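You operate a simulated robot arm through the tools that you are given. There is no shell and no other tool. Be economical: measure what you need, move in short steps, check, and stop when the job is done.

You run a simulated two-armed robot. Do the job below in one go: nothing can be reset, and whatever is moved stays where it is left.

## Task
Open the bulk drawer, fetch the wide-thin silver pipe from the top of the tool chest and set it in the inside of the bulk drawer and shut the drawer again. Fetch the orange level stick and stand it on the top of the blue drum in front of the stirrer. Turn the green selector to on. Put the 10 pleated filter from the shelf under the red groove on the low shelf of the pump bay and the 40 pleated filter on the bottom shelf of the spray bench. Put one of the grey inserts from the shelf under the red groove on the top of the tool chest. Take the short mid red pipe and put it on top of the grey band screens box. Any order will do. Set down upright: orange level stick, pleated filter, grey insert, short mid red pipe.

Only the result counts: the job must be done as asked and must still hold three seconds after the hand-in. Knocking over, shifting, dropping, spilling or breaking anything else fails it.

## Robot
Two 7-joint arms with two-finger parallel grippers on one trunk, on a base that drives. Base frame: it is fixed to the floor where the robot stands at the start and does not move with it; the origin is under the middle of the robot, x ahead of it, y to its left, z up. Readings come in mm, degrees, newtons and seconds.
The left shoulder is at the start at [60, 147, 393], the right one opposite. With the tool pointing down near the work surface each hand reaches from about 280 to 740 mm from the robot's upright axis, wherever it stands, measured 20 degrees to its own side. Places, roughly: bottom shelf of the spray bench [-1900, -2500, 200]; bulk drawer [1200, 1300, 300]; green selector [300, -800, 1100]; grey band screens box [-1750, -2250, 250]; grey insert [-3250, -750, 500]; inside of the bulk drawer [1200, 1400, 200]; low shelf of the pump bay [-900, 1000, 200]; orange level stick (3x3x36 cm) [1100, -200, 700]; pleated filter [-3500, -1000, 500]; short mid red pipe [-2750, -500, 1000]; top of the blue drum in front of the stirrer (15x1 [-880, -1680, 940]; top of the tool chest [1200, 1600, 900]; wide-thin silver pipe [1500, 1250, 1000]. Payload 3.43 kg a hand.
The tool frame of a hand sits at the grasp point between the pads (the TCP): z along the fingers, y along the line on which they close. The tips reach 30 mm beyond it. Largest opening 94 mm; finger width 28, thickness 10; the body of the gripper, 50 by 96 mm, starts 55 mm behind the TCP.
Orientation is that of the tool frame in the base frame, as a unit quaternion [x, y, z, w]. With the fingers straight down and closing along the base's y, the tool's x points along the base's -x, its y along +y and its z along -z.

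## Interface
- The arms move only by the tool jog_arm. It takes "left_steps", "right_steps" or both (then of equal length, played together; a hand with none holds still); each is a list of rows, each a list of 6 numbers: the shift along the tool's x, y, z in units of 40 mm (1.0 is 40 mm), then the turn, a rotation vector about the tool's x, y, z in units of 8 degrees (1.0 is 8 degrees). In form: [[tx, ty, tz, wx, wy, wz], ...]. A call has 1 to 12 rows; each row shifts and turns the commanded pose from where the row before left it, along the tool's axes as they then stand. "left_grip" and "right_grip" are, for a hand that has rows, the finger opening in mm, from 0 to 94, set as the call begins (left out, the last holds). A call with a number of a shift or a turn outside -1 to 1 is refused whole. A row lasts 0.2 s, in which the tool goes at most 50 mm and 8.6 degrees; a call with a longer step from one row to the next is refused whole, and so is a gripper value outside its range. Where a pose cannot be reached the arm comes as near as it can. A force on the tool above 40 N (or 10 N above the force at the start of the call, whichever is more), or a blocked arm, ends the call early, and 0.2 s more pass. Each finger travels about 72 mm/s and halts on what it meets, pressing with about 34 N; the grip force reading is that of the motor and also rises with nothing between the fingers. The clock runs only during rows and for 0.2 s after the last one: add rows that do not move to give the fingers time. The reply holds the time, the measured pose of the TCP, the force on the tool along the base axes, the opening and the grip force, in the units named above and with some noise, with the torque about the TCP (base axes, N m) and any sound that the robot's microphone picked up.
- Cameras (640 x 400 px; columns grow to the right, rows downward): "scene" is now at [49.5, 30.1, 1017.7]; the picture's right is [0.45, -0.90, 0.00], its down [-0.47, -0.24, -0.85] and it looks along [0.76, 0.38, -0.53] (base axes); focal length 293 px, centre (320, 200). "left" rides on the left gripper at [76, -14, -103] in its tool frame; the picture's right is [0.18, 0.98, 0.00], its down [-0.75, 0.14, -0.64] and it looks along [-0.63, 0.12, 0.77] (tool axes); focal length 243 px, centre (320, 200). "right" rides on the right gripper at [76, 14, -103] in its tool frame; the picture's right is [-0.18, 0.98, 0.00], its down [-0.75, -0.14, -0.64] and it looks along [-0.63, -0.12, 0.77] (tool axes); focal length 243 px, centre (320, 200). There is no depth. A picture from a camera that has moved, and an enlarged one, comes with that camera's place and axes in the base frame and with its lens. The place of the scene camera against the robot may be out by one fixed shift of up to 25 mm in any direction.
- grab_frame(camera): a new picture of that camera. It takes no simulated time.
- move_column(by): slides the trunk up (or, below 0, down) by that many mm; the arms and the scene camera ride with it, the base frame stays. It gives what a move gives, with no picture.
- base_move(legs): drives the robot by 1 to 6 legs, each [ahead, left, turn to the left] in mm, mm and degrees, along the robot's own axes; the way and the turn of a leg run together, so that a leg with both is an arc; at most 1500 mm and 180 degrees a leg. The arms and the cameras ride along, it lands a little off, and it stops where it bumps. It gives what a move gives.
- aim_head(pan, tilt): turns the head with the scene camera to pan (to the left, within 86 degrees either way) and tilt (down, from -29 to 69), counted from straight ahead of the robot. It gives what a move gives.
- enlarge(camera, box): a new picture of the part [left, top, right, bottom] of that camera's present view, enlarged. It takes no simulated time.
- close_job(): hands the job in; it is judged then, once.

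Work in short steps. Places have to be worked out from the pictures, the camera data and where the tool is seen: move nearer, look again, correct. Check each grasp and each placing, and mend what went wrong. You have 217 turns and 212 pictures in all, those below and enlarged ones among them. Open the grippers and draw the arms clear of the work before you hand the job in, unless the task says otherwise.

The tools are called after "Emit:" by a JSON object that holds its "api" and its "payload". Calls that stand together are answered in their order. jog_arm: Moves the arms, as the interface text tells. Its arguments: {"type":"object","properties":{"left_steps":{"type":"array","items":{"type":"array","items":{"type":"number"}}},"left_grip":{"type":"number"},"right_steps":{"type":"array","items":{"type":"array","items":{"type":"number"}}},"right_grip":{"type":"number"}},"required":[]} The other tools are called the same way: move_column (by) slides the trunk up or down; base_move (legs) drives the base; aim_head (pan, tilt) turns the head that bears the scene camera; grab_frame (camera) takes a picture; enlarge (camera, box) takes an enlarged picture of a part of a camera's view; close_job () hands the job in.

At the start:

```text
t: 0.0
left_tool_pos: [346.2, 417.4, 660.6]
left_tcp_rot: [0.0, 1.0, 0.0, -0.001]
left_force: [-0.1, 0.7, 0.8]
left_torque: [0.03, 0.02, 0.0]
left_gripper_width: 93.8
left_grasp_force: 0.1
right_tool_pos: [449.3, 9.7, 711.2]
right_tcp_rot: [0.0, 1.0, 0.0, 0.0]
right_force: [-0.3, 0.4, -0.4]
right_torque: [0.02, 0.0, -0.03]
right_gripper_width: 94.1
right_grasp_force: 0.1
trunk travel left (down, up): [-100.0, 150.0]
robot x, y, heading: [1.6, 0.2, -0.2]
head pan, tilt: [26.5, 31.8]
```

scene: 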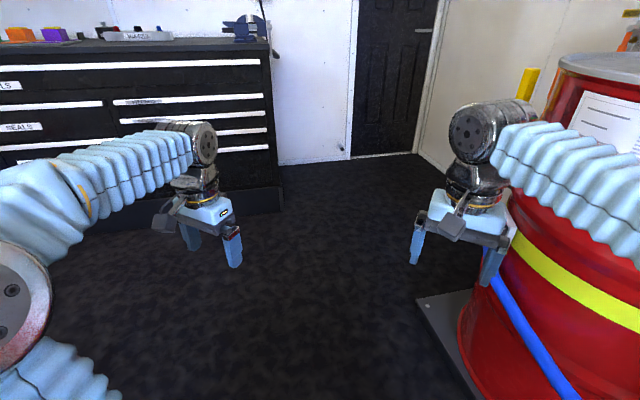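
right: 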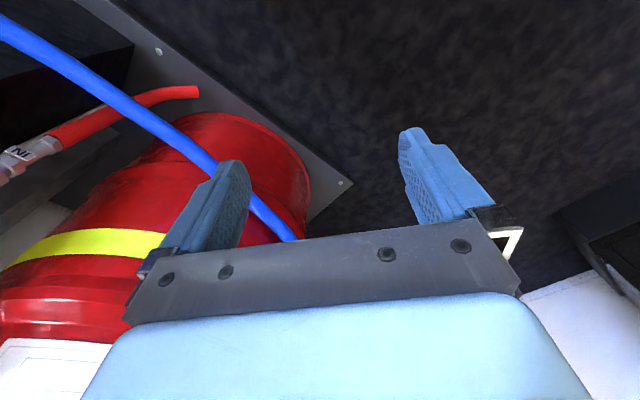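
left: 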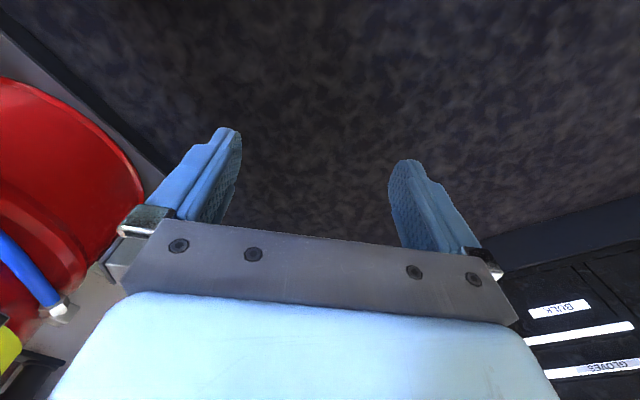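

I start by looking around with the head to find the tool chest and surroundings.

Emit:
{"api": "aim_head", "payload": {"pan": 55, "tilt": 15}}

Emit:
{"api": "grab_frame", "payload": {"camera": "scene"}}

Emit:
{"api": "aim_head", "payload": {"pan": -20, "tilt": 15}}

Emit:
{"api": "grab_frame", "payload": {"camera": "scene"}}

Emit:
{"api": "aim_head", "payload": {"pan": -80, "tilt": 15}}

Emit:
{"api": "grab_frame", "payload": {"camera": "scene"}}

```text
t: 0.9
left_tool_pos: [346.2, 417.4, 660.9]
left_tcp_rot: [0.0, 1.0, 0.001, -0.001]
left_force: [0.3, 0.2, 0.6]
left_torque: [0.0, 0.01, -0.02]
left_gripper_width: 94.1
left_grasp_force: 0.1
right_tool_pos: [450.5, 9.4, 709.2]
right_tcp_rot: [-0.001, 1.0, 0.001, 0.0]
right_force: [0.2, -0.5, 0.0]
right_torque: [0.0, 0.02, 0.02]
right_gripper_width: 93.7
right_grasp_force: 0.0
trunk travel left (down, up): [-100.0, 150.0]
robot x, y, heading: [0.2, 2.1, -0.2]
head pan, tilt: [55.0, 15.0]
```

```text
208 pictures are left
camera scene: at [22.9, 66.6, 1044.7], right [0.82, -0.57, 0.0], down [-0.15, -0.21, -0.97], along [0.55, 0.79, -0.26], focal length 293 px, centre (320, 200)
```

scene: 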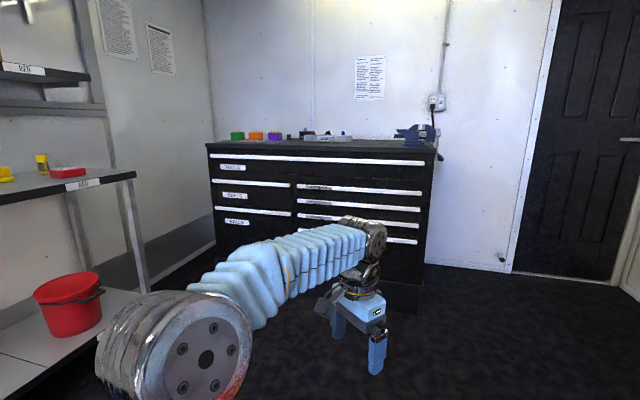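

```text
t: 2.4
left_tool_pos: [346.8, 418.5, 661.4]
left_tcp_rot: [0.001, 1.0, 0.0, 0.0]
left_force: [0.4, 0.6, 0.4]
left_torque: [-0.01, -0.02, -0.02]
left_gripper_width: 94.0
left_grasp_force: 0.0
right_tool_pos: [449.8, 9.6, 709.8]
right_tcp_rot: [0.0, 1.0, 0.0, 0.0]
right_force: [-0.2, -0.7, 0.4]
right_torque: [0.02, 0.0, 0.01]
right_gripper_width: 94.1
right_grasp_force: 0.1
trunk travel left (down, up): [-100.0, 150.0]
robot x, y, heading: [0.5, -4.8, -0.2]
head pan, tilt: [-20.0, 15.0]
```

```text
207 pictures are left
camera scene: at [57.0, -41.7, 1044.8], right [-0.34, -0.94, 0.0], down [-0.24, 0.09, -0.97], along [0.91, -0.33, -0.26], focal length 293 px, centre (320, 200)
```

scene: 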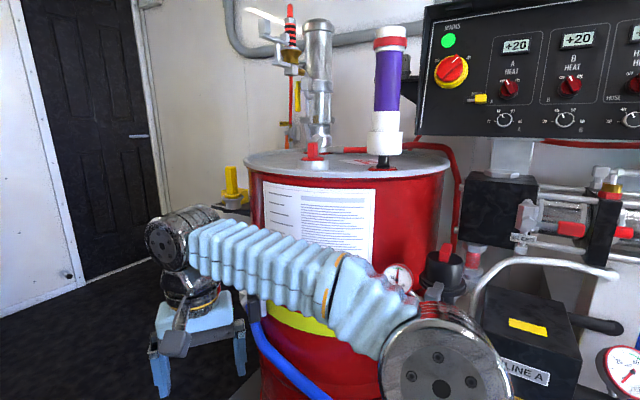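

```text
t: 3.7
left_tool_pos: [346.2, 418.5, 660.1]
left_tcp_rot: [0.0, 1.0, 0.0, 0.0]
left_force: [-1.0, -1.2, 0.4]
left_torque: [0.01, -0.01, -0.02]
left_gripper_width: 94.2
left_grasp_force: 0.0
right_tool_pos: [450.3, 8.6, 709.5]
right_tcp_rot: [0.001, 1.0, 0.0, 0.0]
right_force: [-0.3, 0.1, -0.6]
right_torque: [0.02, -0.01, 0.01]
right_gripper_width: 94.1
right_grasp_force: 0.1
trunk travel left (down, up): [-100.0, 150.0]
robot x, y, heading: [-3.7, -2.6, -0.0]
head pan, tilt: [-80.0, 15.0]
```

```text
206 pictures are left
camera scene: at [-14.5, -101.8, 1044.8], right [-0.98, -0.17, 0.0], down [-0.05, 0.25, -0.97], along [0.17, -0.95, -0.26], focal length 293 px, centre (320, 200)
```

scene: 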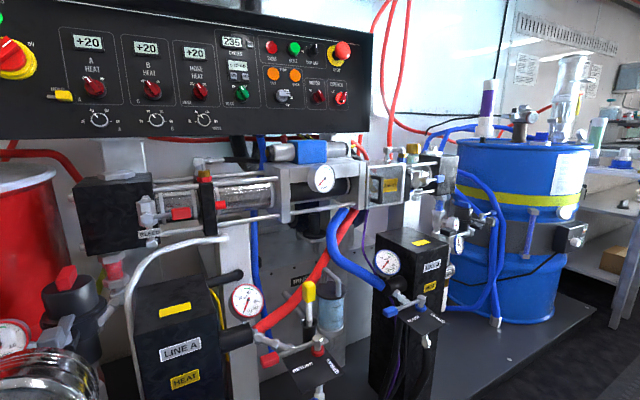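

The green knob appears at about (242,92) on the panel; I enlarge to read it.

Emit:
{"api": "enlarge", "payload": {"camera": "scene", "box": [180, 20, 380, 140]}}

Emit:
{"api": "enlarge", "payload": {"camera": "scene", "box": [440, 60, 640, 200]}}

```text
3.20 times, centred on (280, 80) of scene
camera zoom: at [-14.5, -101.8, 1044.8], right [-0.98, -0.17, 0.0], down [-0.05, 0.25, -0.97], along [0.17, -0.95, -0.26], focal length 939 px, centre (448, 584)
```

zoom: 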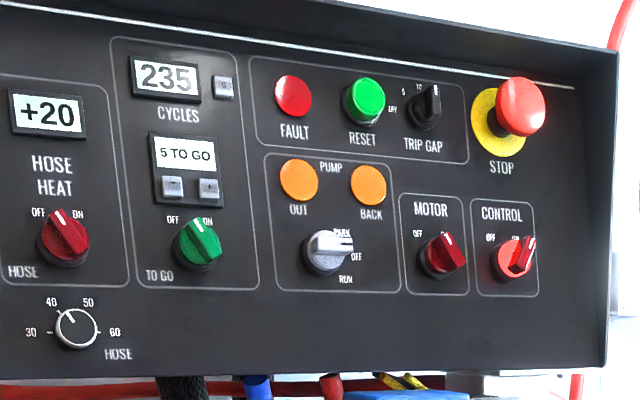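

```text
2.86 times, centred on (540, 130) of scene
camera zoom: at [-14.5, -101.8, 1044.8], right [-0.98, -0.17, 0.0], down [-0.05, 0.25, -0.97], along [0.17, -0.95, -0.26], focal length 838 px, centre (-309, 400)
```

zoom: 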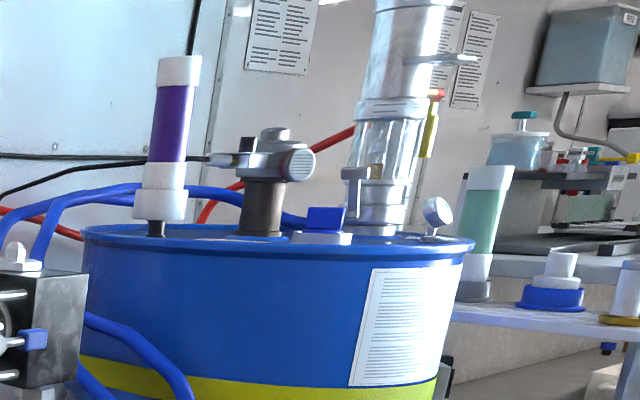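

The selector reads OFF. I go to the chest first: turn left about 35° and move ahead, then look.

Emit:
{"api": "base_move", "payload": {"legs": [[0, 0, 38], [650, 0, 0]]}}

Emit:
{"api": "aim_head", "payload": {"pan": 0, "tilt": 25}}

Emit:
{"api": "grab_frame", "payload": {"camera": "scene"}}

```text
t: 9.2
left_tool_pos: [535.2, 950.9, 661.1]
left_tcp_rot: [-0.326, 0.945, 0.0, -0.001]
left_force: [0.2, 0.0, 0.2]
left_torque: [-0.04, 0.03, 0.03]
left_gripper_width: 94.2
left_grasp_force: 0.1
right_tool_pos: [869.7, 691.5, 711.8]
right_tcp_rot: [-0.326, 0.945, 0.0, 0.0]
right_force: [-0.3, -0.2, 0.5]
right_torque: [-0.02, 0.01, -0.01]
right_gripper_width: 94.1
right_grasp_force: 0.2
trunk travel left (down, up): [-100.0, 150.0]
robot x, y, heading: [519.6, 410.2, 38.0]
head pan, tilt: [-80.0, 15.0]
```

```text
t: 10.7
left_tool_pos: [534.8, 950.4, 659.7]
left_tcp_rot: [-0.326, 0.945, 0.0, 0.0]
left_force: [0.4, -0.3, 0.0]
left_torque: [0.0, 0.0, -0.01]
left_gripper_width: 94.1
left_grasp_force: 0.0
right_tool_pos: [869.5, 692.0, 711.3]
right_tcp_rot: [-0.325, 0.946, 0.0, 0.0]
right_force: [-0.6, -0.1, -0.1]
right_torque: [0.01, 0.03, -0.02]
right_gripper_width: 94.0
right_grasp_force: 0.0
trunk travel left (down, up): [-100.0, 150.0]
robot x, y, heading: [518.1, 405.5, 37.8]
head pan, tilt: [0.0, 25.0]
```

```text
203 pictures are left
camera scene: at [567.9, 436.0, 1028.5], right [0.62, -0.79, 0.0], down [-0.33, -0.26, -0.91], along [0.71, 0.56, -0.42], focal length 293 px, centre (320, 200)
```

scene: 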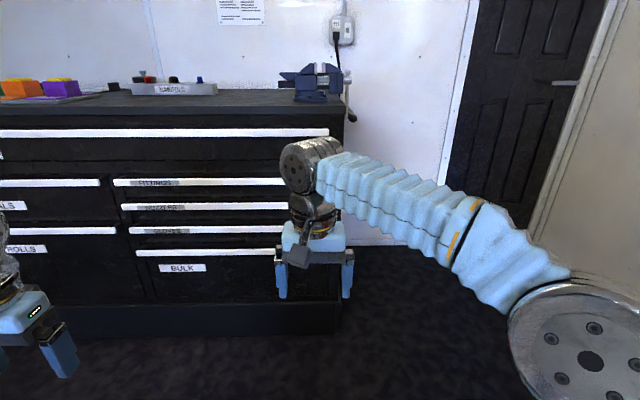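

The chest front is square to the present heading. I enlarge the chest top to find the silver pipe.

Emit:
{"api": "enlarge", "payload": {"camera": "scene", "box": [0, 50, 360, 150]}}

Emit:
{"api": "enlarge", "payload": {"camera": "scene", "box": [100, 160, 360, 340]}}

```text
1.78 times, centred on (180, 100) of scene
camera zoom: at [567.9, 436.0, 1028.5], right [0.62, -0.79, 0.0], down [-0.33, -0.26, -0.91], along [0.71, 0.56, -0.42], focal length 522 px, centre (569, 378)
```

zoom: 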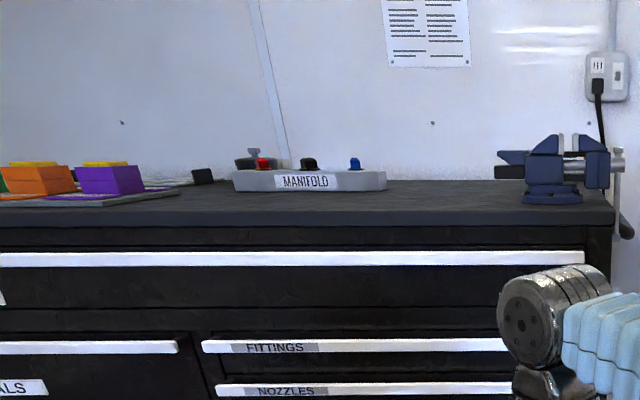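

```text
2.22 times, centred on (230, 250) of scene
camera zoom: at [567.9, 436.0, 1028.5], right [0.62, -0.79, 0.0], down [-0.33, -0.26, -0.91], along [0.71, 0.56, -0.42], focal length 652 px, centre (520, 89)
```

zoom: 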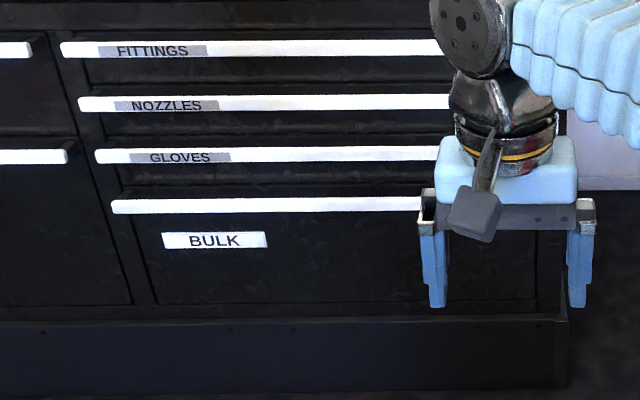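

The silver pipe may be by the vise at the right end. I raise the trunk and look closer from above.

Emit:
{"api": "move_column", "payload": {"by": 150}}

Emit:
{"api": "enlarge", "payload": {"camera": "scene", "box": [220, 80, 380, 180]}}

Emit:
{"api": "enlarge", "payload": {"camera": "scene", "box": [0, 60, 240, 210]}}

```text
t: 12.4
left_tool_pos: [535.9, 949.4, 810.6]
left_tcp_rot: [-0.325, 0.946, 0.0, 0.001]
left_force: [0.0, -0.2, 0.2]
left_torque: [0.02, -0.02, -0.01]
left_gripper_width: 94.0
left_grasp_force: 0.0
right_tool_pos: [868.5, 692.4, 860.3]
right_tcp_rot: [-0.325, 0.946, 0.001, 0.001]
right_force: [-0.3, 0.6, -0.2]
right_torque: [0.0, 0.0, 0.01]
right_gripper_width: 93.7
right_grasp_force: 0.1
trunk travel left (down, up): [-250.0, 0.0]
robot x, y, heading: [521.8, 406.7, 38.1]
head pan, tilt: [0.0, 25.0]
```

```text
4.00 times, centred on (300, 130) of scene
camera zoom: at [567.9, 436.1, 1178.5], right [0.62, -0.79, 0.0], down [-0.33, -0.26, -0.91], along [0.71, 0.56, -0.42], focal length 1174 px, centre (400, 480)
```

zoom: 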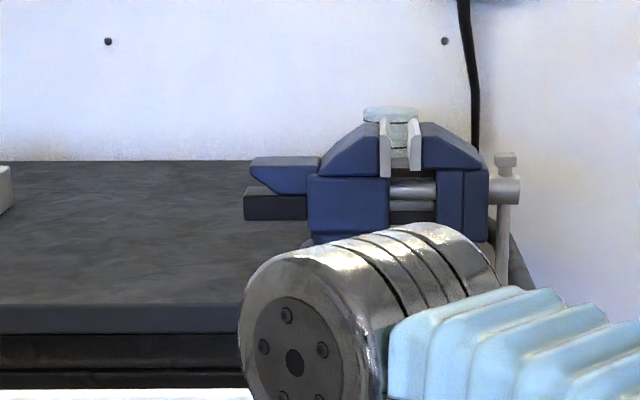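

```text
2.67 times, centred on (120, 135) of scene
camera zoom: at [567.9, 436.1, 1178.5], right [0.62, -0.79, 0.0], down [-0.33, -0.26, -0.91], along [0.71, 0.56, -0.42], focal length 782 px, centre (853, 373)
```

zoom: 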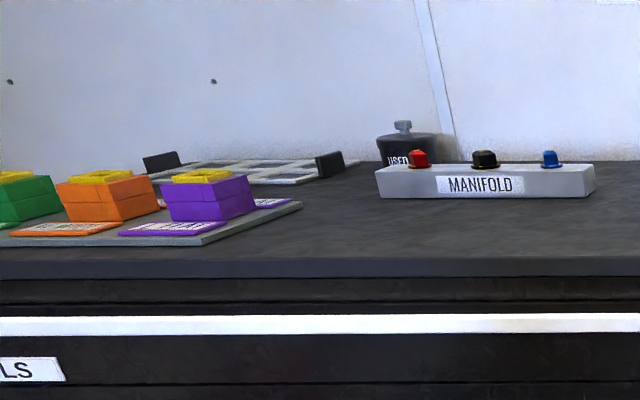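

A pale tube stands behind the vise; I estimate chest top z≈925, bulk bar at z≈440, about 900 mm ahead. I move in front of the bulk drawer, lower the trunk and look with the hand camera.

Emit:
{"api": "base_move", "payload": {"legs": [[0, 300, 0], [180, 0, 0]]}}

Emit:
{"api": "aim_head", "payload": {"pan": -30, "tilt": 15}}

Emit:
{"api": "grab_frame", "payload": {"camera": "scene"}}

Emit:
{"api": "grab_frame", "payload": {"camera": "right"}}

```text
t: 15.6
left_tool_pos: [497.2, 1293.4, 811.8]
left_tcp_rot: [-0.325, 0.946, 0.0, 0.0]
left_force: [-0.3, 0.0, 0.1]
left_torque: [0.01, 0.0, -0.01]
left_gripper_width: 94.0
left_grasp_force: 0.0
right_tool_pos: [831.0, 1036.1, 860.6]
right_tcp_rot: [-0.326, 0.946, -0.001, 0.0]
right_force: [0.4, 0.0, -0.3]
right_torque: [0.05, 0.0, -0.01]
right_gripper_width: 94.0
right_grasp_force: 0.2
trunk travel left (down, up): [-250.0, 0.0]
robot x, y, heading: [479.5, 752.2, 37.8]
head pan, tilt: [0.0, 25.0]
```

```text
t: 16.5
left_tool_pos: [496.9, 1293.2, 810.4]
left_tcp_rot: [-0.325, 0.946, 0.001, 0.0]
left_force: [-0.5, -0.7, 0.0]
left_torque: [-0.01, 0.0, -0.02]
left_gripper_width: 94.3
left_grasp_force: 0.0
right_tool_pos: [831.3, 1036.4, 860.4]
right_tcp_rot: [-0.325, 0.946, 0.0, 0.0]
right_force: [-0.9, 0.5, -0.4]
right_torque: [-0.01, 0.0, -0.01]
right_gripper_width: 94.0
right_grasp_force: 0.0
trunk travel left (down, up): [-250.0, 0.0]
robot x, y, heading: [484.2, 753.9, 37.7]
head pan, tilt: [-30.0, 15.0]
```

```text
198 pictures are left
camera scene: at [550.1, 736.1, 1194.7], right [0.14, -0.99, 0.0], down [-0.26, -0.04, -0.97], along [0.96, 0.14, -0.26], focal length 293 px, centre (320, 200)
```

scene: 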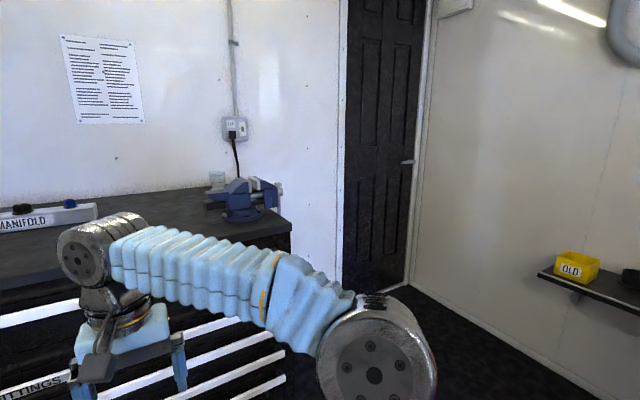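

```text
197 pictures are left
camera right: at [763.0, 999.5, 964.6], right [-0.46, 0.89, 0.0], down [0.68, 0.35, 0.64], along [0.57, 0.3, -0.77], focal length 243 px, centre (320, 200)
```

right: 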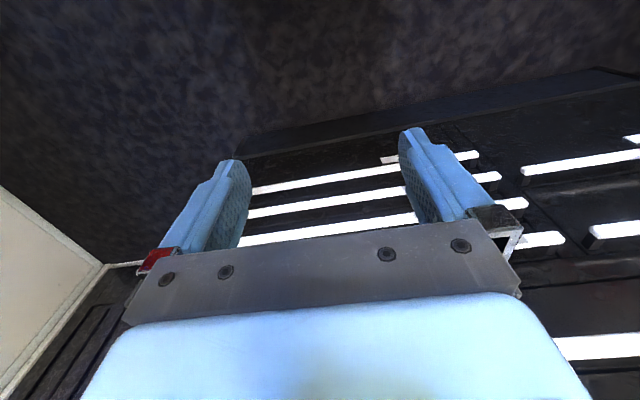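

Emit:
{"api": "enlarge", "payload": {"camera": "scene", "box": [180, 150, 308, 230]}}

```text
5.00 times, centred on (244, 190) of scene
camera zoom: at [550.1, 736.1, 1194.7], right [0.14, -0.99, 0.0], down [-0.26, -0.04, -0.97], along [0.96, 0.14, -0.26], focal length 1467 px, centre (700, 250)
```

zoom: 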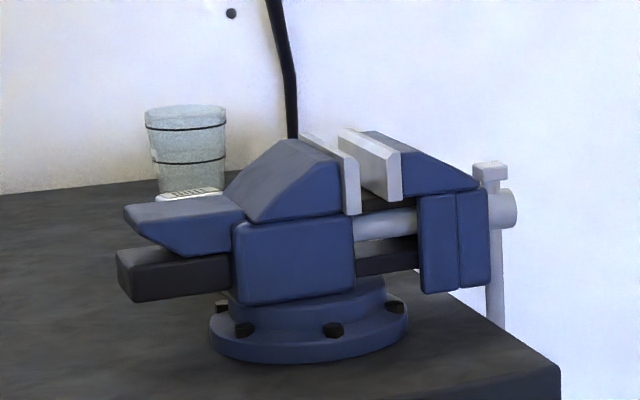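

Emit:
{"api": "enlarge", "payload": {"camera": "scene", "box": [200, 165, 232, 195]}}

Emit:
{"api": "aim_head", "payload": {"pan": 20, "tilt": 15}}

Emit:
{"api": "grab_frame", "payload": {"camera": "scene"}}

```text
13.33 times, centred on (216, 180) of scene
camera zoom: at [550.1, 736.1, 1194.7], right [0.14, -0.99, 0.0], down [-0.26, -0.04, -0.97], along [0.96, 0.14, -0.26], focal length 3912 px, centre (1707, 467)
```

zoom: 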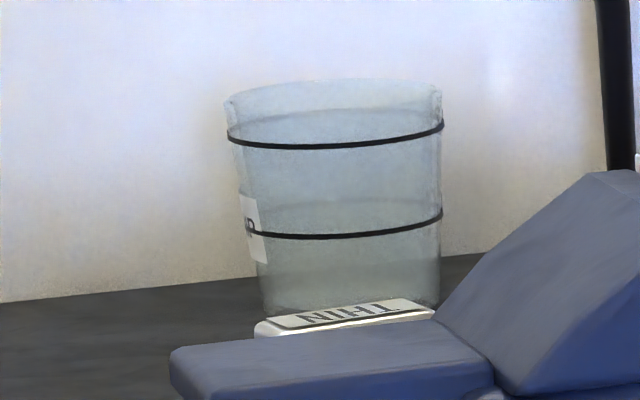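

```text
t: 17.7
left_tool_pos: [497.8, 1293.7, 810.5]
left_tcp_rot: [-0.325, 0.946, 0.0, -0.001]
left_force: [1.2, -0.2, 0.6]
left_torque: [0.0, 0.0, -0.02]
left_gripper_width: 94.0
left_grasp_force: 0.1
right_tool_pos: [830.5, 1035.2, 861.4]
right_tcp_rot: [-0.325, 0.946, 0.0, 0.0]
right_force: [-0.2, -0.5, -0.1]
right_torque: [0.02, 0.0, -0.02]
right_gripper_width: 94.0
right_grasp_force: 0.0
trunk travel left (down, up): [-250.0, 0.0]
robot x, y, heading: [485.5, 751.1, 37.7]
head pan, tilt: [20.0, 15.0]
```

```text
194 pictures are left
camera scene: at [507.2, 802.2, 1194.8], right [0.85, -0.53, 0.0], down [-0.14, -0.22, -0.97], along [0.51, 0.82, -0.26], focal length 293 px, centre (320, 200)
```

scene: 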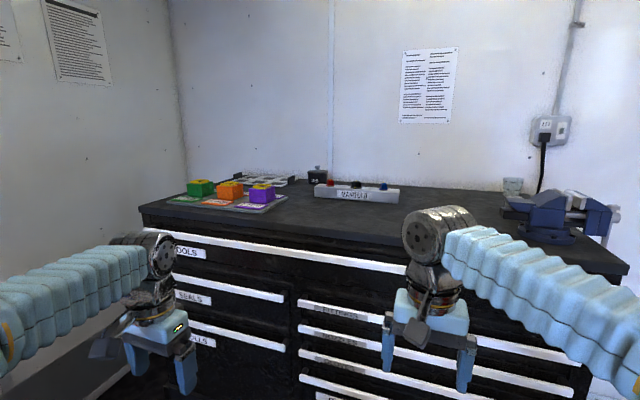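

The object labelled THIN behind the anvil matches the pipe place; I'll inspect it later. Now I lower the trunk to see the bulk bar with the right hand camera.

Emit:
{"api": "move_column", "payload": {"by": -200}}

Emit:
{"api": "jog_arm", "payload": {"right_steps": [[0, 0, 0, 0, -1, 0], [0, 0, 0, 0, -1, 0], [0, 0, 0, 0, -1, 0], [0, 0, 0, 0, -1, 0]]}}

Emit:
{"api": "grab_frame", "payload": {"camera": "right"}}

Emit:
{"api": "aim_head", "payload": {"pan": 0, "tilt": 45}}

Emit:
{"api": "grab_frame", "payload": {"camera": "scene"}}

```text
t: 19.9
left_tool_pos: [498.2, 1293.6, 611.4]
left_tcp_rot: [-0.326, 0.945, 0.0, 0.0]
left_force: [-0.7, -0.4, -0.9]
left_torque: [0.0, -0.02, -0.01]
left_gripper_width: 93.7
left_grasp_force: 0.2
right_tool_pos: [831.6, 1035.2, 660.1]
right_tcp_rot: [-0.326, 0.945, 0.0, 0.0]
right_force: [-0.9, 0.3, -0.2]
right_torque: [0.0, 0.01, -0.01]
right_gripper_width: 94.0
right_grasp_force: 0.1
trunk travel left (down, up): [-50.0, 200.0]
robot x, y, heading: [482.2, 754.0, 37.8]
head pan, tilt: [20.0, 15.0]
```

```text
t: 20.9
left_tool_pos: [499.0, 1292.5, 610.1]
left_tcp_rot: [-0.326, 0.945, 0.0, 0.0]
left_force: [0.7, -0.3, 0.3]
left_torque: [-0.02, 0.02, -0.03]
left_gripper_width: 93.9
left_grasp_force: 0.0
right_tool_pos: [831.3, 1036.3, 660.2]
right_tcp_rot: [-0.313, 0.909, 0.09, 0.262]
right_force: [-0.4, 0.0, -0.6]
right_torque: [-0.01, -0.02, -0.03]
right_gripper_width: 94.0
right_grasp_force: 0.0
trunk travel left (down, up): [-50.0, 200.0]
robot x, y, heading: [479.6, 752.1, 37.6]
head pan, tilt: [20.0, 15.0]
```

```text
193 pictures are left
camera right: at [728.8, 973.0, 708.6], right [-0.48, 0.87, 0.1], down [0.32, 0.07, 0.94], along [0.81, 0.49, -0.31], focal length 243 px, centre (320, 200)
```

right: 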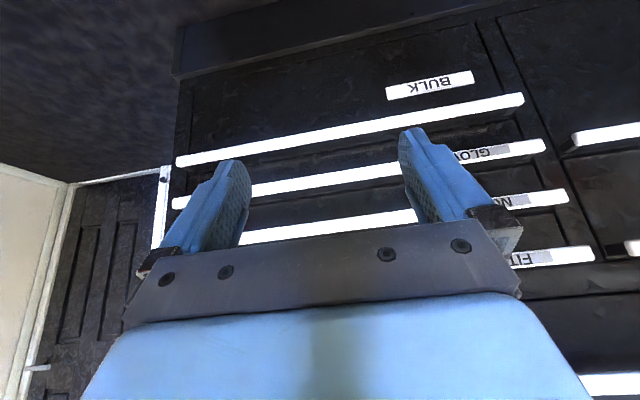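

```text
t: 21.8
left_tool_pos: [497.3, 1294.7, 611.3]
left_tcp_rot: [-0.325, 0.946, 0.0, 0.0]
left_force: [-0.9, 1.3, -0.4]
left_torque: [-0.01, 0.0, 0.0]
left_gripper_width: 94.2
left_grasp_force: 0.1
right_tool_pos: [831.0, 1035.3, 661.1]
right_tcp_rot: [-0.313, 0.909, 0.089, 0.259]
right_force: [-0.4, 0.8, 0.6]
right_torque: [-0.04, 0.0, -0.02]
right_gripper_width: 94.0
right_grasp_force: 0.0
trunk travel left (down, up): [-50.0, 200.0]
robot x, y, heading: [485.0, 751.2, 38.1]
head pan, tilt: [0.0, 45.0]
```

```text
192 pictures are left
camera scene: at [521.7, 773.1, 948.0], right [0.62, -0.79, 0.0], down [-0.56, -0.44, -0.71], along [0.56, 0.44, -0.71], focal length 293 px, centre (320, 200)
```

scene: 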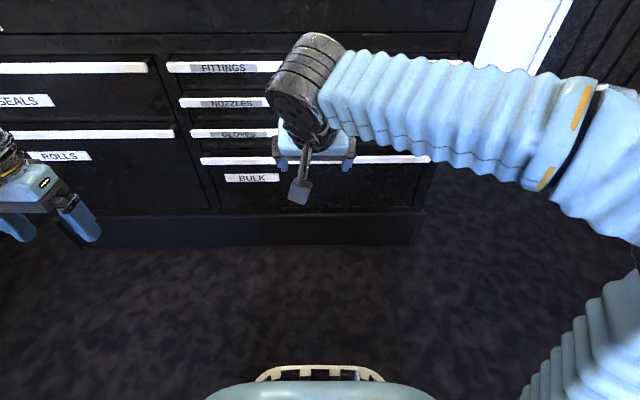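

Emit:
{"api": "enlarge", "payload": {"camera": "right", "box": [440, 70, 600, 170]}}

Emit:
{"api": "enlarge", "payload": {"camera": "scene", "box": [160, 120, 288, 200]}}

```text
4.00 times, centred on (520, 120) of right
camera zoom: at [728.6, 973.1, 708.9], right [-0.48, 0.87, 0.1], down [0.32, 0.07, 0.94], along [0.81, 0.49, -0.32], focal length 970 px, centre (-480, 520)
```

zoom: 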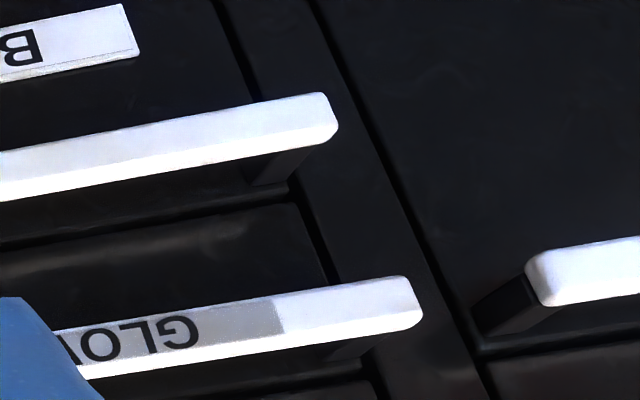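

```text
5.00 times, centred on (224, 160) of scene
camera zoom: at [521.7, 773.1, 948.0], right [0.62, -0.79, 0.0], down [-0.56, -0.44, -0.71], along [0.56, 0.44, -0.71], focal length 1467 px, centre (800, 400)
```

zoom: 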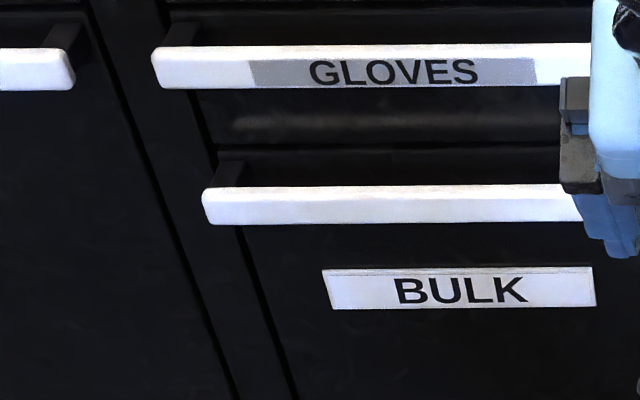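

The bars are on standoffs with a gap behind; bulk bar is about (1040,1193,z 452) at its middle. I turn the right tool horizontal with fingers closing vertically.

Emit:
{"api": "jog_arm", "payload": {"right_steps": [[0, 0, 0, 0, -1, 0], [0, 0, 0, 0, -1, 0], [0, 0, 0, 0, -1, 0], [0, 0, 0, 0, -1, 0], [0, 0, 0, 0, -1, 0], [0, 0, 0, 0, -1, 0], [0, 0, 0, 0, -1, 0], [0, 0, 0, 0, -0.25, 0]]}}

Emit:
{"api": "jog_arm", "payload": {"right_steps": [[0, 0, 0, 0, 0, 1], [0, 0, 0, 0, 0, 1], [0, 0, 0, 0, 0, 1], [0, 0, 0, 0, 0, 1], [0, 0, 0, 0, 0, 1], [0, 0, 0, 0, 0, 1], [0, 0, 0, 0, 0, 1], [0, 0, 0, 0, 0, 1], [0, 0, 0, 0, 0, 1], [0, 0, 0, 0, 0, 1], [0, 0, 0, 0, 0, 1], [0, 0, 0, 0, 0, 0.25]]}}

Emit:
{"api": "grab_frame", "payload": {"camera": "right"}}

Emit:
{"api": "grab_frame", "payload": {"camera": "scene"}}

```text
t: 23.6
left_tool_pos: [496.8, 1294.3, 610.5]
left_tcp_rot: [-0.325, 0.946, 0.0, 0.001]
left_force: [0.0, 0.3, 0.6]
left_torque: [0.0, -0.03, 0.03]
left_gripper_width: 94.0
left_grasp_force: 0.0
right_tool_pos: [830.4, 1035.3, 660.0]
right_tcp_rot: [-0.231, 0.668, 0.232, 0.668]
right_force: [-0.3, -0.4, 0.3]
right_torque: [-0.01, 0.0, 0.01]
right_gripper_width: 94.0
right_grasp_force: 0.1
trunk travel left (down, up): [-50.0, 200.0]
robot x, y, heading: [481.4, 749.1, 38.1]
head pan, tilt: [0.0, 45.0]
```

```text
t: 26.2
left_tool_pos: [497.3, 1294.8, 609.7]
left_tcp_rot: [-0.325, 0.946, 0.0, 0.0]
left_force: [0.0, 0.4, 0.3]
left_torque: [-0.01, 0.02, 0.01]
left_gripper_width: 94.1
left_grasp_force: 0.0
right_tool_pos: [850.5, 1046.3, 666.7]
right_tcp_rot: [0.309, 0.636, 0.636, 0.309]
right_force: [-0.2, -0.6, 0.4]
right_torque: [-0.02, 0.0, 0.0]
right_gripper_width: 94.1
right_grasp_force: 0.1
right hand out of reach, approached as far as the arm can: row 6, 11, 12
trunk travel left (down, up): [-50.0, 200.0]
robot x, y, heading: [480.0, 754.0, 38.1]
head pan, tilt: [0.0, 45.0]
```

```text
189 pictures are left
camera right: at [723.2, 1042.3, 681.7], right [0.11, -0.14, 0.98], down [-0.04, -0.99, -0.14], along [0.99, -0.02, -0.12], focal length 243 px, centre (320, 200)
```

right: 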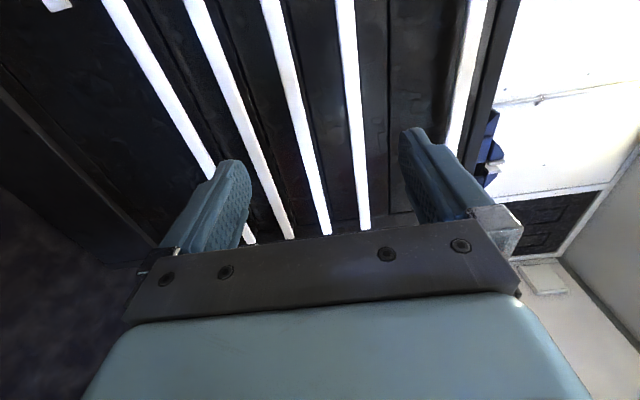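

```text
188 pictures are left
camera scene: at [521.7, 773.0, 947.9], right [0.62, -0.79, 0.0], down [-0.56, -0.44, -0.71], along [0.56, 0.44, -0.71], focal length 293 px, centre (320, 200)
```

scene: 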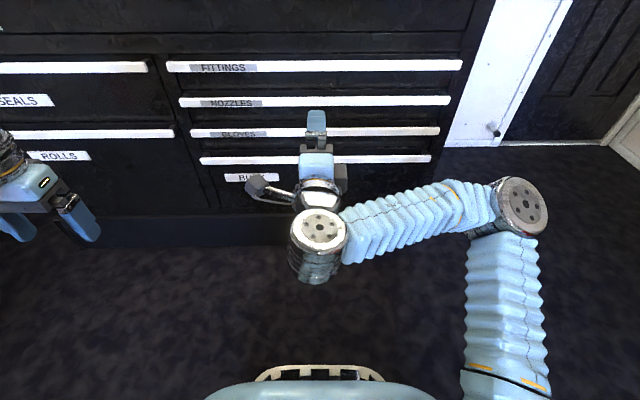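

Now lower to z≈452 and look before moving in.

Emit:
{"api": "jog_arm", "payload": {"right_steps": [[0, -1, 0, 0, 0, 0], [0, -1, 0, 0, 0, 0], [0, -1, 0, 0, 0, 0], [0, -1, 0, 0, 0, 0], [0, -1, 0, 0, 0, 0], [0, -0.35, 0, 0, 0, 0]]}}

Emit:
{"api": "grab_frame", "payload": {"camera": "right"}}

Emit:
{"api": "grab_frame", "payload": {"camera": "scene"}}

```text
t: 27.6
left_tool_pos: [498.3, 1293.5, 610.1]
left_tcp_rot: [-0.326, 0.945, -0.001, 0.0]
left_force: [0.1, -1.3, -0.6]
left_torque: [0.01, 0.01, -0.01]
left_gripper_width: 93.8
left_grasp_force: 0.1
right_tool_pos: [878.7, 1024.8, 594.2]
right_tcp_rot: [0.309, 0.639, 0.633, 0.31]
right_force: [0.5, 0.3, 0.2]
right_torque: [0.02, -0.01, 0.02]
right_gripper_width: 94.0
right_grasp_force: 0.1
right hand out of reach, approached as far as the arm can: row 1, 2, 3, 4, 5, 6
trunk travel left (down, up): [-50.0, 200.0]
robot x, y, heading: [483.9, 749.0, 38.2]
head pan, tilt: [0.0, 45.0]
```

```text
187 pictures are left
camera right: at [751.0, 1020.5, 610.1], right [0.12, -0.14, 0.98], down [-0.04, -0.99, -0.14], along [0.99, -0.02, -0.12], focal length 243 px, centre (320, 200)
```

right: 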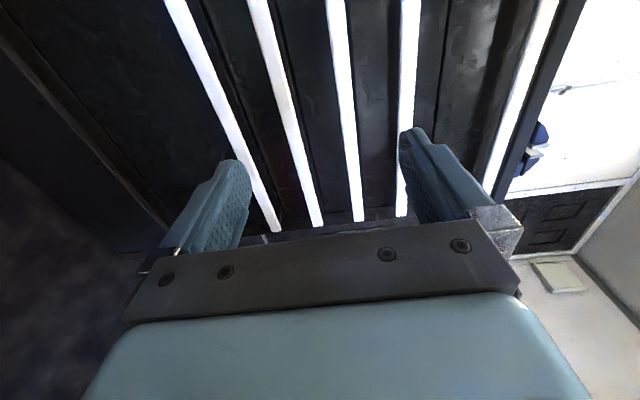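

```text
186 pictures are left
camera scene: at [521.7, 773.0, 947.9], right [0.62, -0.79, 0.0], down [-0.56, -0.44, -0.71], along [0.56, 0.44, -0.71], focal length 293 px, centre (320, 200)
```

scene: 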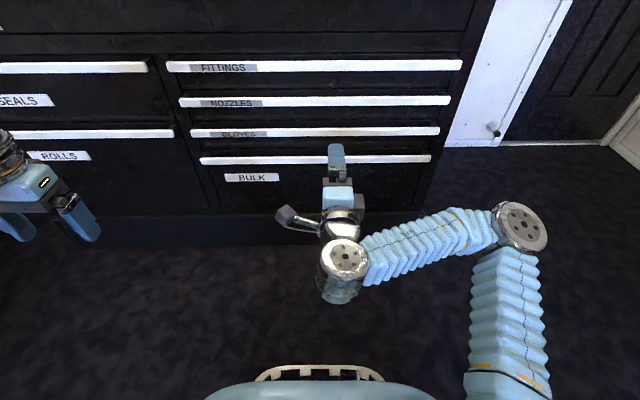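

The wrist is at a limit this close; I back the base 120 mm and extend the arm forward and down.

Emit:
{"api": "base_move", "payload": {"legs": [[-120, 0, 0]]}}

Emit:
{"api": "jog_arm", "payload": {"right_steps": [[0, 0, 1, 0, 0, 0], [0, 0, 1, 0, 0, 0], [0, 0, 1, 0, 0, 0], [0, -1, 0, 0, 0, 0], [0, -1, 0, 0, 0, 0], [0, -1, 0, 0, 0, 0], [0, -0.6, 0, 0, 0, 0]]}}

Emit:
{"api": "grab_frame", "payload": {"camera": "scene"}}

```text
t: 28.9
left_tool_pos: [401.8, 1219.6, 611.2]
left_tcp_rot: [-0.325, 0.946, 0.001, 0.0]
left_force: [-0.1, 0.7, 0.2]
left_torque: [-0.01, -0.01, -0.01]
left_gripper_width: 93.8
left_grasp_force: 0.1
right_tool_pos: [781.6, 949.2, 594.8]
right_tcp_rot: [0.31, 0.638, 0.634, 0.308]
right_force: [0.4, -0.5, 0.3]
right_torque: [-0.01, 0.01, 0.0]
right_gripper_width: 94.2
right_grasp_force: 0.0
trunk travel left (down, up): [-50.0, 200.0]
robot x, y, heading: [386.1, 675.4, 38.0]
head pan, tilt: [0.0, 45.0]
```

```text
t: 30.4
left_tool_pos: [401.7, 1219.0, 610.5]
left_tcp_rot: [-0.325, 0.946, 0.0, 0.001]
left_force: [-0.5, -0.7, 0.0]
left_torque: [-0.01, -0.03, -0.01]
left_gripper_width: 94.0
left_grasp_force: 0.0
right_tool_pos: [882.7, 996.7, 590.6]
right_tcp_rot: [0.309, 0.648, 0.625, 0.306]
right_force: [0.3, -0.2, -0.2]
right_torque: [0.01, -0.04, 0.02]
right_gripper_width: 94.1
right_grasp_force: 0.0
right hand out of reach, approached as far as the arm can: row 1, 2, 3, 4, 5, 6, 7
trunk travel left (down, up): [-50.0, 200.0]
robot x, y, heading: [386.3, 680.9, 38.1]
head pan, tilt: [0.0, 45.0]
```

```text
185 pictures are left
camera scene: at [425.8, 698.0, 947.9], right [0.62, -0.79, 0.0], down [-0.56, -0.44, -0.71], along [0.56, 0.44, -0.71], focal length 293 px, centre (320, 200)
```

scene: 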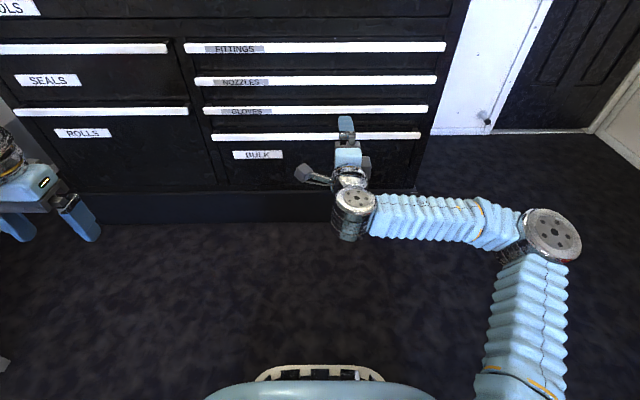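

This wrist branch is limited. I roll 180° the other way and try again.

Emit:
{"api": "jog_arm", "payload": {"right_steps": [[0, 0, -1, 0, 0, -1], [0, 0, -1, 0, 0, -1], [0, 0, 0, 0, 0, -1], [0, 0, 0, 0, 0, -1], [0, 0, 0, 0, 0, -1], [0, 0, 0, 0, 0, -1], [0, 0, 0, 0, 0, -1], [0, 0, 0, 0, 0, -1], [0, 0, 0, 0, 0, -1], [0, 0, 0, 0, 0, -1], [0, 0, 0, 0, 0, -1], [0, 0, 0, 0, 0, -1]]}}

Emit:
{"api": "jog_arm", "payload": {"right_steps": [[0, 0, 0, 0, 0, -1], [0, 0, 0, 0, 0, -1], [0, 0, 0, 0, 0, -1], [0, 0, 0, 0, 0, -1], [0, 0, 0, 0, 0, -1], [0, 0, 0, 0, 0, -1], [0, 0, 0, 0, 0, -1], [0, 0, 0, 0, 0, -1], [0, 0, 0, 0, 0, -1], [0, 0, 0, 0, 0, -1], [0, 0, 0, 0, 0, -0.5]]}}

Emit:
{"api": "jog_arm", "payload": {"right_steps": [[0, 1, 0, 0, 0, 0], [0, 1, 0, 0, 0, 0], [0, 1, 0, 0, 0, 0]]}}

```text
t: 33.0
left_tool_pos: [401.1, 1219.1, 610.1]
left_tcp_rot: [-0.326, 0.946, 0.0, 0.0]
left_force: [0.7, 0.0, 0.4]
left_torque: [-0.02, 0.01, 0.01]
left_gripper_width: 93.8
left_grasp_force: 0.1
right_tool_pos: [817.9, 947.7, 590.7]
right_tcp_rot: [-0.267, 0.657, 0.192, 0.678]
right_force: [-0.4, -0.7, 0.5]
right_torque: [-0.03, 0.01, -0.01]
right_gripper_width: 94.0
right_grasp_force: 0.0
trunk travel left (down, up): [-50.0, 200.0]
robot x, y, heading: [386.8, 673.1, 38.0]
head pan, tilt: [0.0, 45.0]
```

```text
t: 35.5
left_tool_pos: [401.6, 1219.6, 610.5]
left_tcp_rot: [-0.325, 0.946, 0.0, 0.0]
left_force: [0.7, -0.3, -0.1]
left_torque: [-0.02, -0.01, 0.01]
left_gripper_width: 93.9
left_grasp_force: 0.0
right_tool_pos: [818.4, 948.3, 591.3]
right_tcp_rot: [0.639, -0.309, 0.31, -0.633]
right_force: [0.5, -0.6, 0.6]
right_torque: [-0.01, 0.03, -0.01]
right_gripper_width: 94.0
right_grasp_force: 0.1
trunk travel left (down, up): [-50.0, 200.0]
robot x, y, heading: [387.2, 677.4, 38.1]
head pan, tilt: [0.0, 45.0]
```

```text
t: 36.2
left_tool_pos: [401.6, 1218.7, 611.0]
left_tcp_rot: [-0.325, 0.946, 0.0, 0.0]
left_force: [0.0, 0.1, -0.4]
left_torque: [0.0, -0.03, -0.01]
left_gripper_width: 93.9
left_grasp_force: 0.0
right_tool_pos: [815.8, 945.9, 471.7]
right_tcp_rot: [0.638, -0.309, 0.309, -0.634]
right_force: [0.2, -0.1, 0.1]
right_torque: [-0.03, 0.01, 0.05]
right_gripper_width: 94.2
right_grasp_force: 0.0
trunk travel left (down, up): [-50.0, 200.0]
robot x, y, heading: [386.1, 675.0, 38.0]
head pan, tilt: [0.0, 45.0]
```

That branch works. I check views.

Emit:
{"api": "grab_frame", "payload": {"camera": "right"}}

Emit:
{"api": "grab_frame", "payload": {"camera": "scene"}}

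```text
184 pictures are left
camera right: at [783.2, 822.2, 459.3], right [-0.12, 0.14, -0.98], down [-0.97, 0.2, 0.14], along [0.21, 0.97, 0.11], focal length 243 px, centre (320, 200)
```

right: 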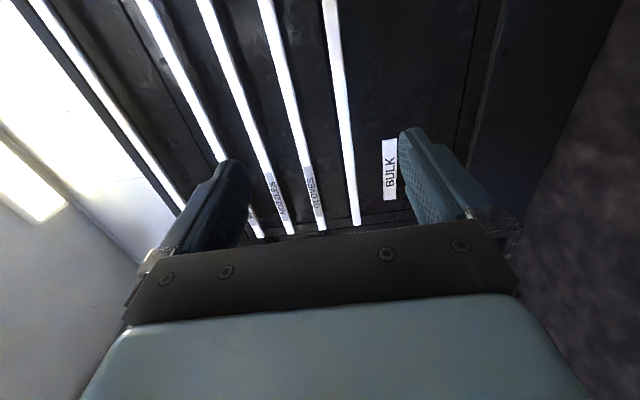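

```text
183 pictures are left
camera scene: at [425.6, 697.9, 948.0], right [0.62, -0.79, 0.0], down [-0.56, -0.44, -0.71], along [0.56, 0.44, -0.71], focal length 293 px, centre (320, 200)
```

scene: 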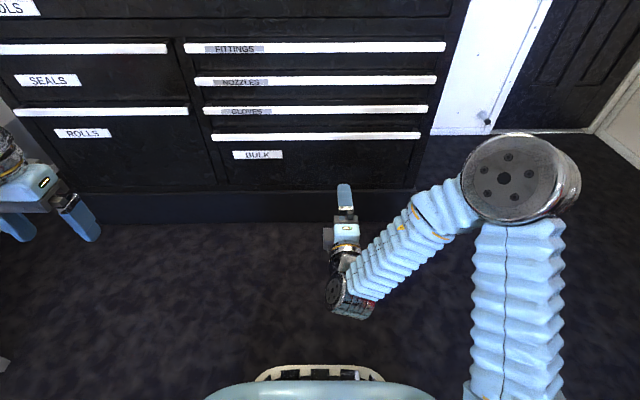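

Bar z≈449 confirmed; distance ahead about 325. I drive ahead 120, then extend the arm about 190 with a 20 mm lowering.

Emit:
{"api": "base_move", "payload": {"legs": [[120, 0, 0]]}}

Emit:
{"api": "jog_arm", "payload": {"right_steps": [[0, 0.5, 1, 0, 0, 0], [0, 0, 1, 0, 0, 0], [0, 0, 1, 0, 0, 0], [0, 0, 1, 0, 0, 0]]}}

Emit:
{"api": "grab_frame", "payload": {"camera": "right"}}

Emit:
{"api": "grab_frame", "payload": {"camera": "scene"}}

```text
t: 37.5
left_tool_pos: [495.3, 1293.8, 610.8]
left_tcp_rot: [-0.326, 0.945, 0.0, 0.0]
left_force: [-0.7, -0.5, 0.9]
left_torque: [0.01, -0.01, 0.03]
left_gripper_width: 94.0
left_grasp_force: 0.1
right_tool_pos: [911.1, 1021.6, 471.2]
right_tcp_rot: [0.639, -0.308, 0.309, -0.633]
right_force: [0.2, 0.3, 0.5]
right_torque: [-0.03, 0.01, 0.02]
right_gripper_width: 93.9
right_grasp_force: 0.0
trunk travel left (down, up): [-50.0, 200.0]
robot x, y, heading: [480.4, 752.2, 38.0]
head pan, tilt: [0.0, 45.0]
```

```text
t: 38.5
left_tool_pos: [495.5, 1292.1, 609.9]
left_tcp_rot: [-0.327, 0.945, 0.0, 0.0]
left_force: [-0.6, 0.0, 0.2]
left_torque: [0.0, 0.0, 0.04]
left_gripper_width: 94.1
left_grasp_force: 0.0
right_tool_pos: [1036.6, 1121.9, 451.8]
right_tcp_rot: [0.64, -0.309, 0.308, -0.633]
right_force: [-0.6, -0.1, 0.2]
right_torque: [-0.01, 0.04, 0.02]
right_gripper_width: 93.9
right_grasp_force: 0.0
trunk travel left (down, up): [-50.0, 200.0]
robot x, y, heading: [482.7, 749.8, 38.3]
head pan, tilt: [0.0, 45.0]
```

```text
182 pictures are left
camera right: at [1004.0, 998.0, 438.8], right [-0.12, 0.14, -0.98], down [-0.97, 0.2, 0.14], along [0.21, 0.97, 0.11], focal length 243 px, centre (320, 200)
```

right: 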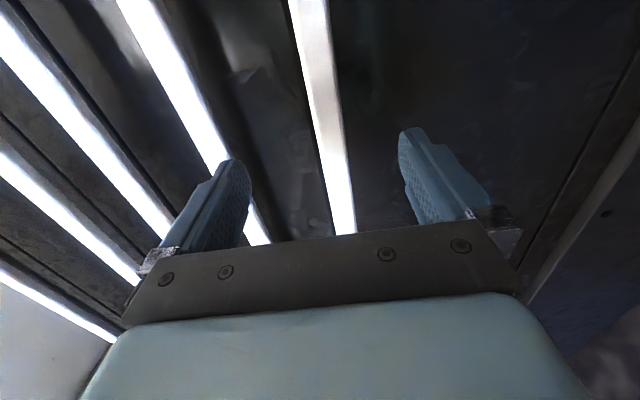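

```text
181 pictures are left
camera scene: at [520.4, 772.3, 948.0], right [0.62, -0.79, 0.0], down [-0.56, -0.44, -0.71], along [0.56, 0.44, -0.71], focal length 293 px, centre (320, 200)
```

scene: 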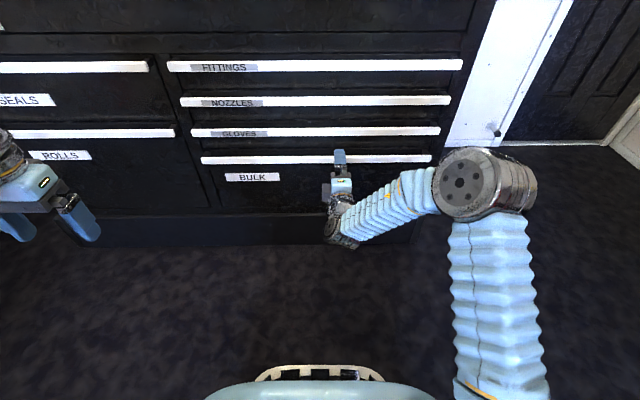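

Bar sits centred between the fingers. I narrow the grip to 64 mm for clearance to the gloves bar and move in ~45 mm.

Emit:
{"api": "jog_arm", "payload": {"right_grip": 64, "right_steps": [[0, 0, 0, 0, 0, 0], [0, 0, 0, 0, 0, 0], [0, 0, 0.5, 0, 0, 0], [0, 0, 0.7, 0, 0, 0]]}}

Emit:
{"api": "grab_frame", "payload": {"camera": "right"}}

Emit:
{"api": "enlarge", "payload": {"camera": "scene", "box": [288, 120, 416, 200]}}

```text
t: 39.5
left_tool_pos: [495.3, 1293.4, 611.5]
left_tcp_rot: [-0.327, 0.945, 0.0, 0.0]
left_force: [0.3, 0.4, 0.4]
left_torque: [-0.01, 0.02, 0.01]
left_gripper_width: 94.4
left_grasp_force: 0.1
right_tool_pos: [1074.3, 1150.6, 450.6]
right_tcp_rot: [0.638, -0.31, 0.309, -0.634]
right_force: [-0.1, 0.6, -0.4]
right_torque: [-0.01, 0.0, 0.0]
right_gripper_width: 64.0
right_grasp_force: 0.0
trunk travel left (down, up): [-50.0, 200.0]
robot x, y, heading: [482.2, 748.6, 37.9]
head pan, tilt: [0.0, 45.0]
```

```text
180 pictures are left
camera right: at [1042.1, 1027.3, 438.6], right [-0.12, 0.14, -0.98], down [-0.97, 0.2, 0.14], along [0.21, 0.97, 0.11], focal length 243 px, centre (320, 200)
```

right: 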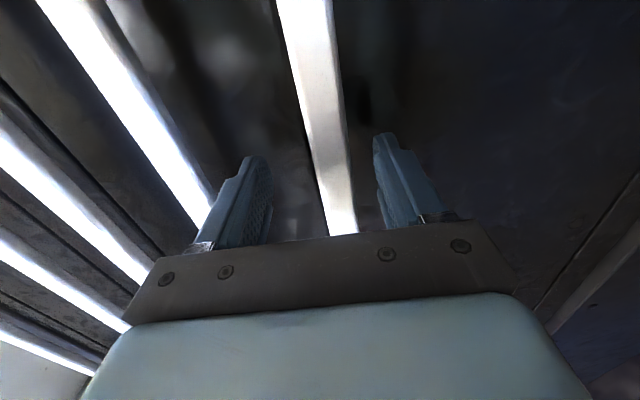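

```text
5.00 times, centred on (352, 160) of scene
camera zoom: at [520.5, 772.3, 948.0], right [0.62, -0.79, 0.0], down [-0.56, -0.44, -0.71], along [0.56, 0.44, -0.71], focal length 1467 px, centre (160, 400)
```

zoom: 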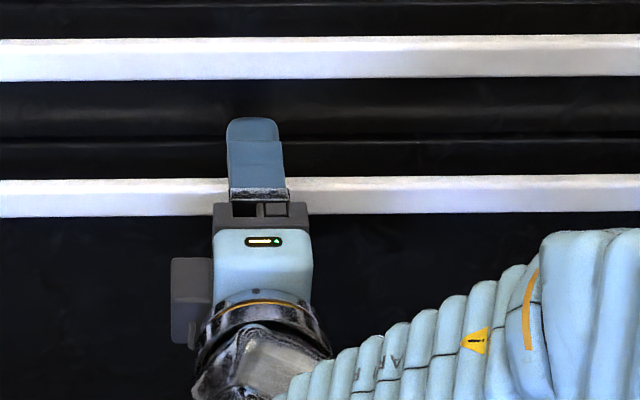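

Fingers straddle the bar; I close.

Emit:
{"api": "jog_arm", "payload": {"right_grip": 10, "right_steps": [[0, 0, 0, 0, 0, 0], [0, 0, 0, 0, 0, 0], [0, 0, 0, 0, 0, 0], [0, 0, 0, 0, 0, 0], [0, 0, 0, 0, 0, 0]]}}

```text
t: 40.7
left_tool_pos: [495.7, 1292.6, 611.3]
left_tcp_rot: [-0.327, 0.945, 0.0, -0.001]
left_force: [-0.4, 0.7, -1.1]
left_torque: [-0.01, -0.01, 0.04]
left_gripper_width: 94.1
left_grasp_force: 0.2
right_tool_pos: [1074.3, 1150.6, 443.9]
right_tcp_rot: [0.643, -0.312, 0.305, -0.629]
right_force: [2.0, 2.5, -12.0]
right_torque: [1.09, 0.65, 0.15]
right_gripper_width: 21.9
right_grasp_force: 45.1
trunk travel left (down, up): [-50.0, 200.0]
robot x, y, heading: [478.9, 749.2, 38.2]
head pan, tilt: [0.0, 45.0]
stopped in row 5 (right hand): the force on the tool passed its limit at 40 N (the readings are from after the stop); the commanded pose is now the measured one
```

Gripped at 22 mm wide. Pull the drawer by backing the base 330 mm (straight back).

Emit:
{"api": "base_move", "payload": {"legs": [[-330, 0, 0]]}}

Emit:
{"api": "grab_frame", "payload": {"camera": "scene"}}

```text
t: 42.9
left_tool_pos: [233.9, 1086.2, 611.1]
left_tcp_rot: [-0.327, 0.945, 0.0, -0.002]
left_force: [-0.8, -0.7, 0.1]
left_torque: [0.03, 0.01, 0.02]
left_gripper_width: 94.1
left_grasp_force: 0.1
right_tool_pos: [814.8, 940.6, 443.3]
right_tcp_rot: [0.641, -0.314, 0.309, -0.628]
right_force: [18.3, -24.3, -21.2]
right_torque: [1.02, 0.67, -0.34]
right_gripper_width: 21.7
right_grasp_force: 44.9
trunk travel left (down, up): [-50.0, 200.0]
robot x, y, heading: [218.8, 542.8, 38.0]
head pan, tilt: [0.0, 45.0]
```

```text
178 pictures are left
camera scene: at [259.3, 565.9, 947.8], right [0.62, -0.79, 0.0], down [-0.56, -0.44, -0.71], along [0.55, 0.44, -0.71], focal length 293 px, centre (320, 200)
```

scene: 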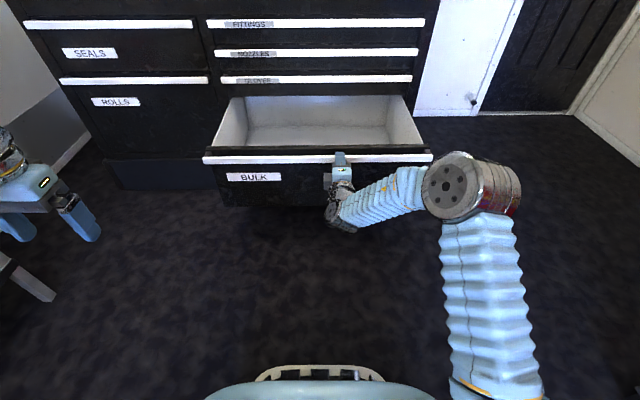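

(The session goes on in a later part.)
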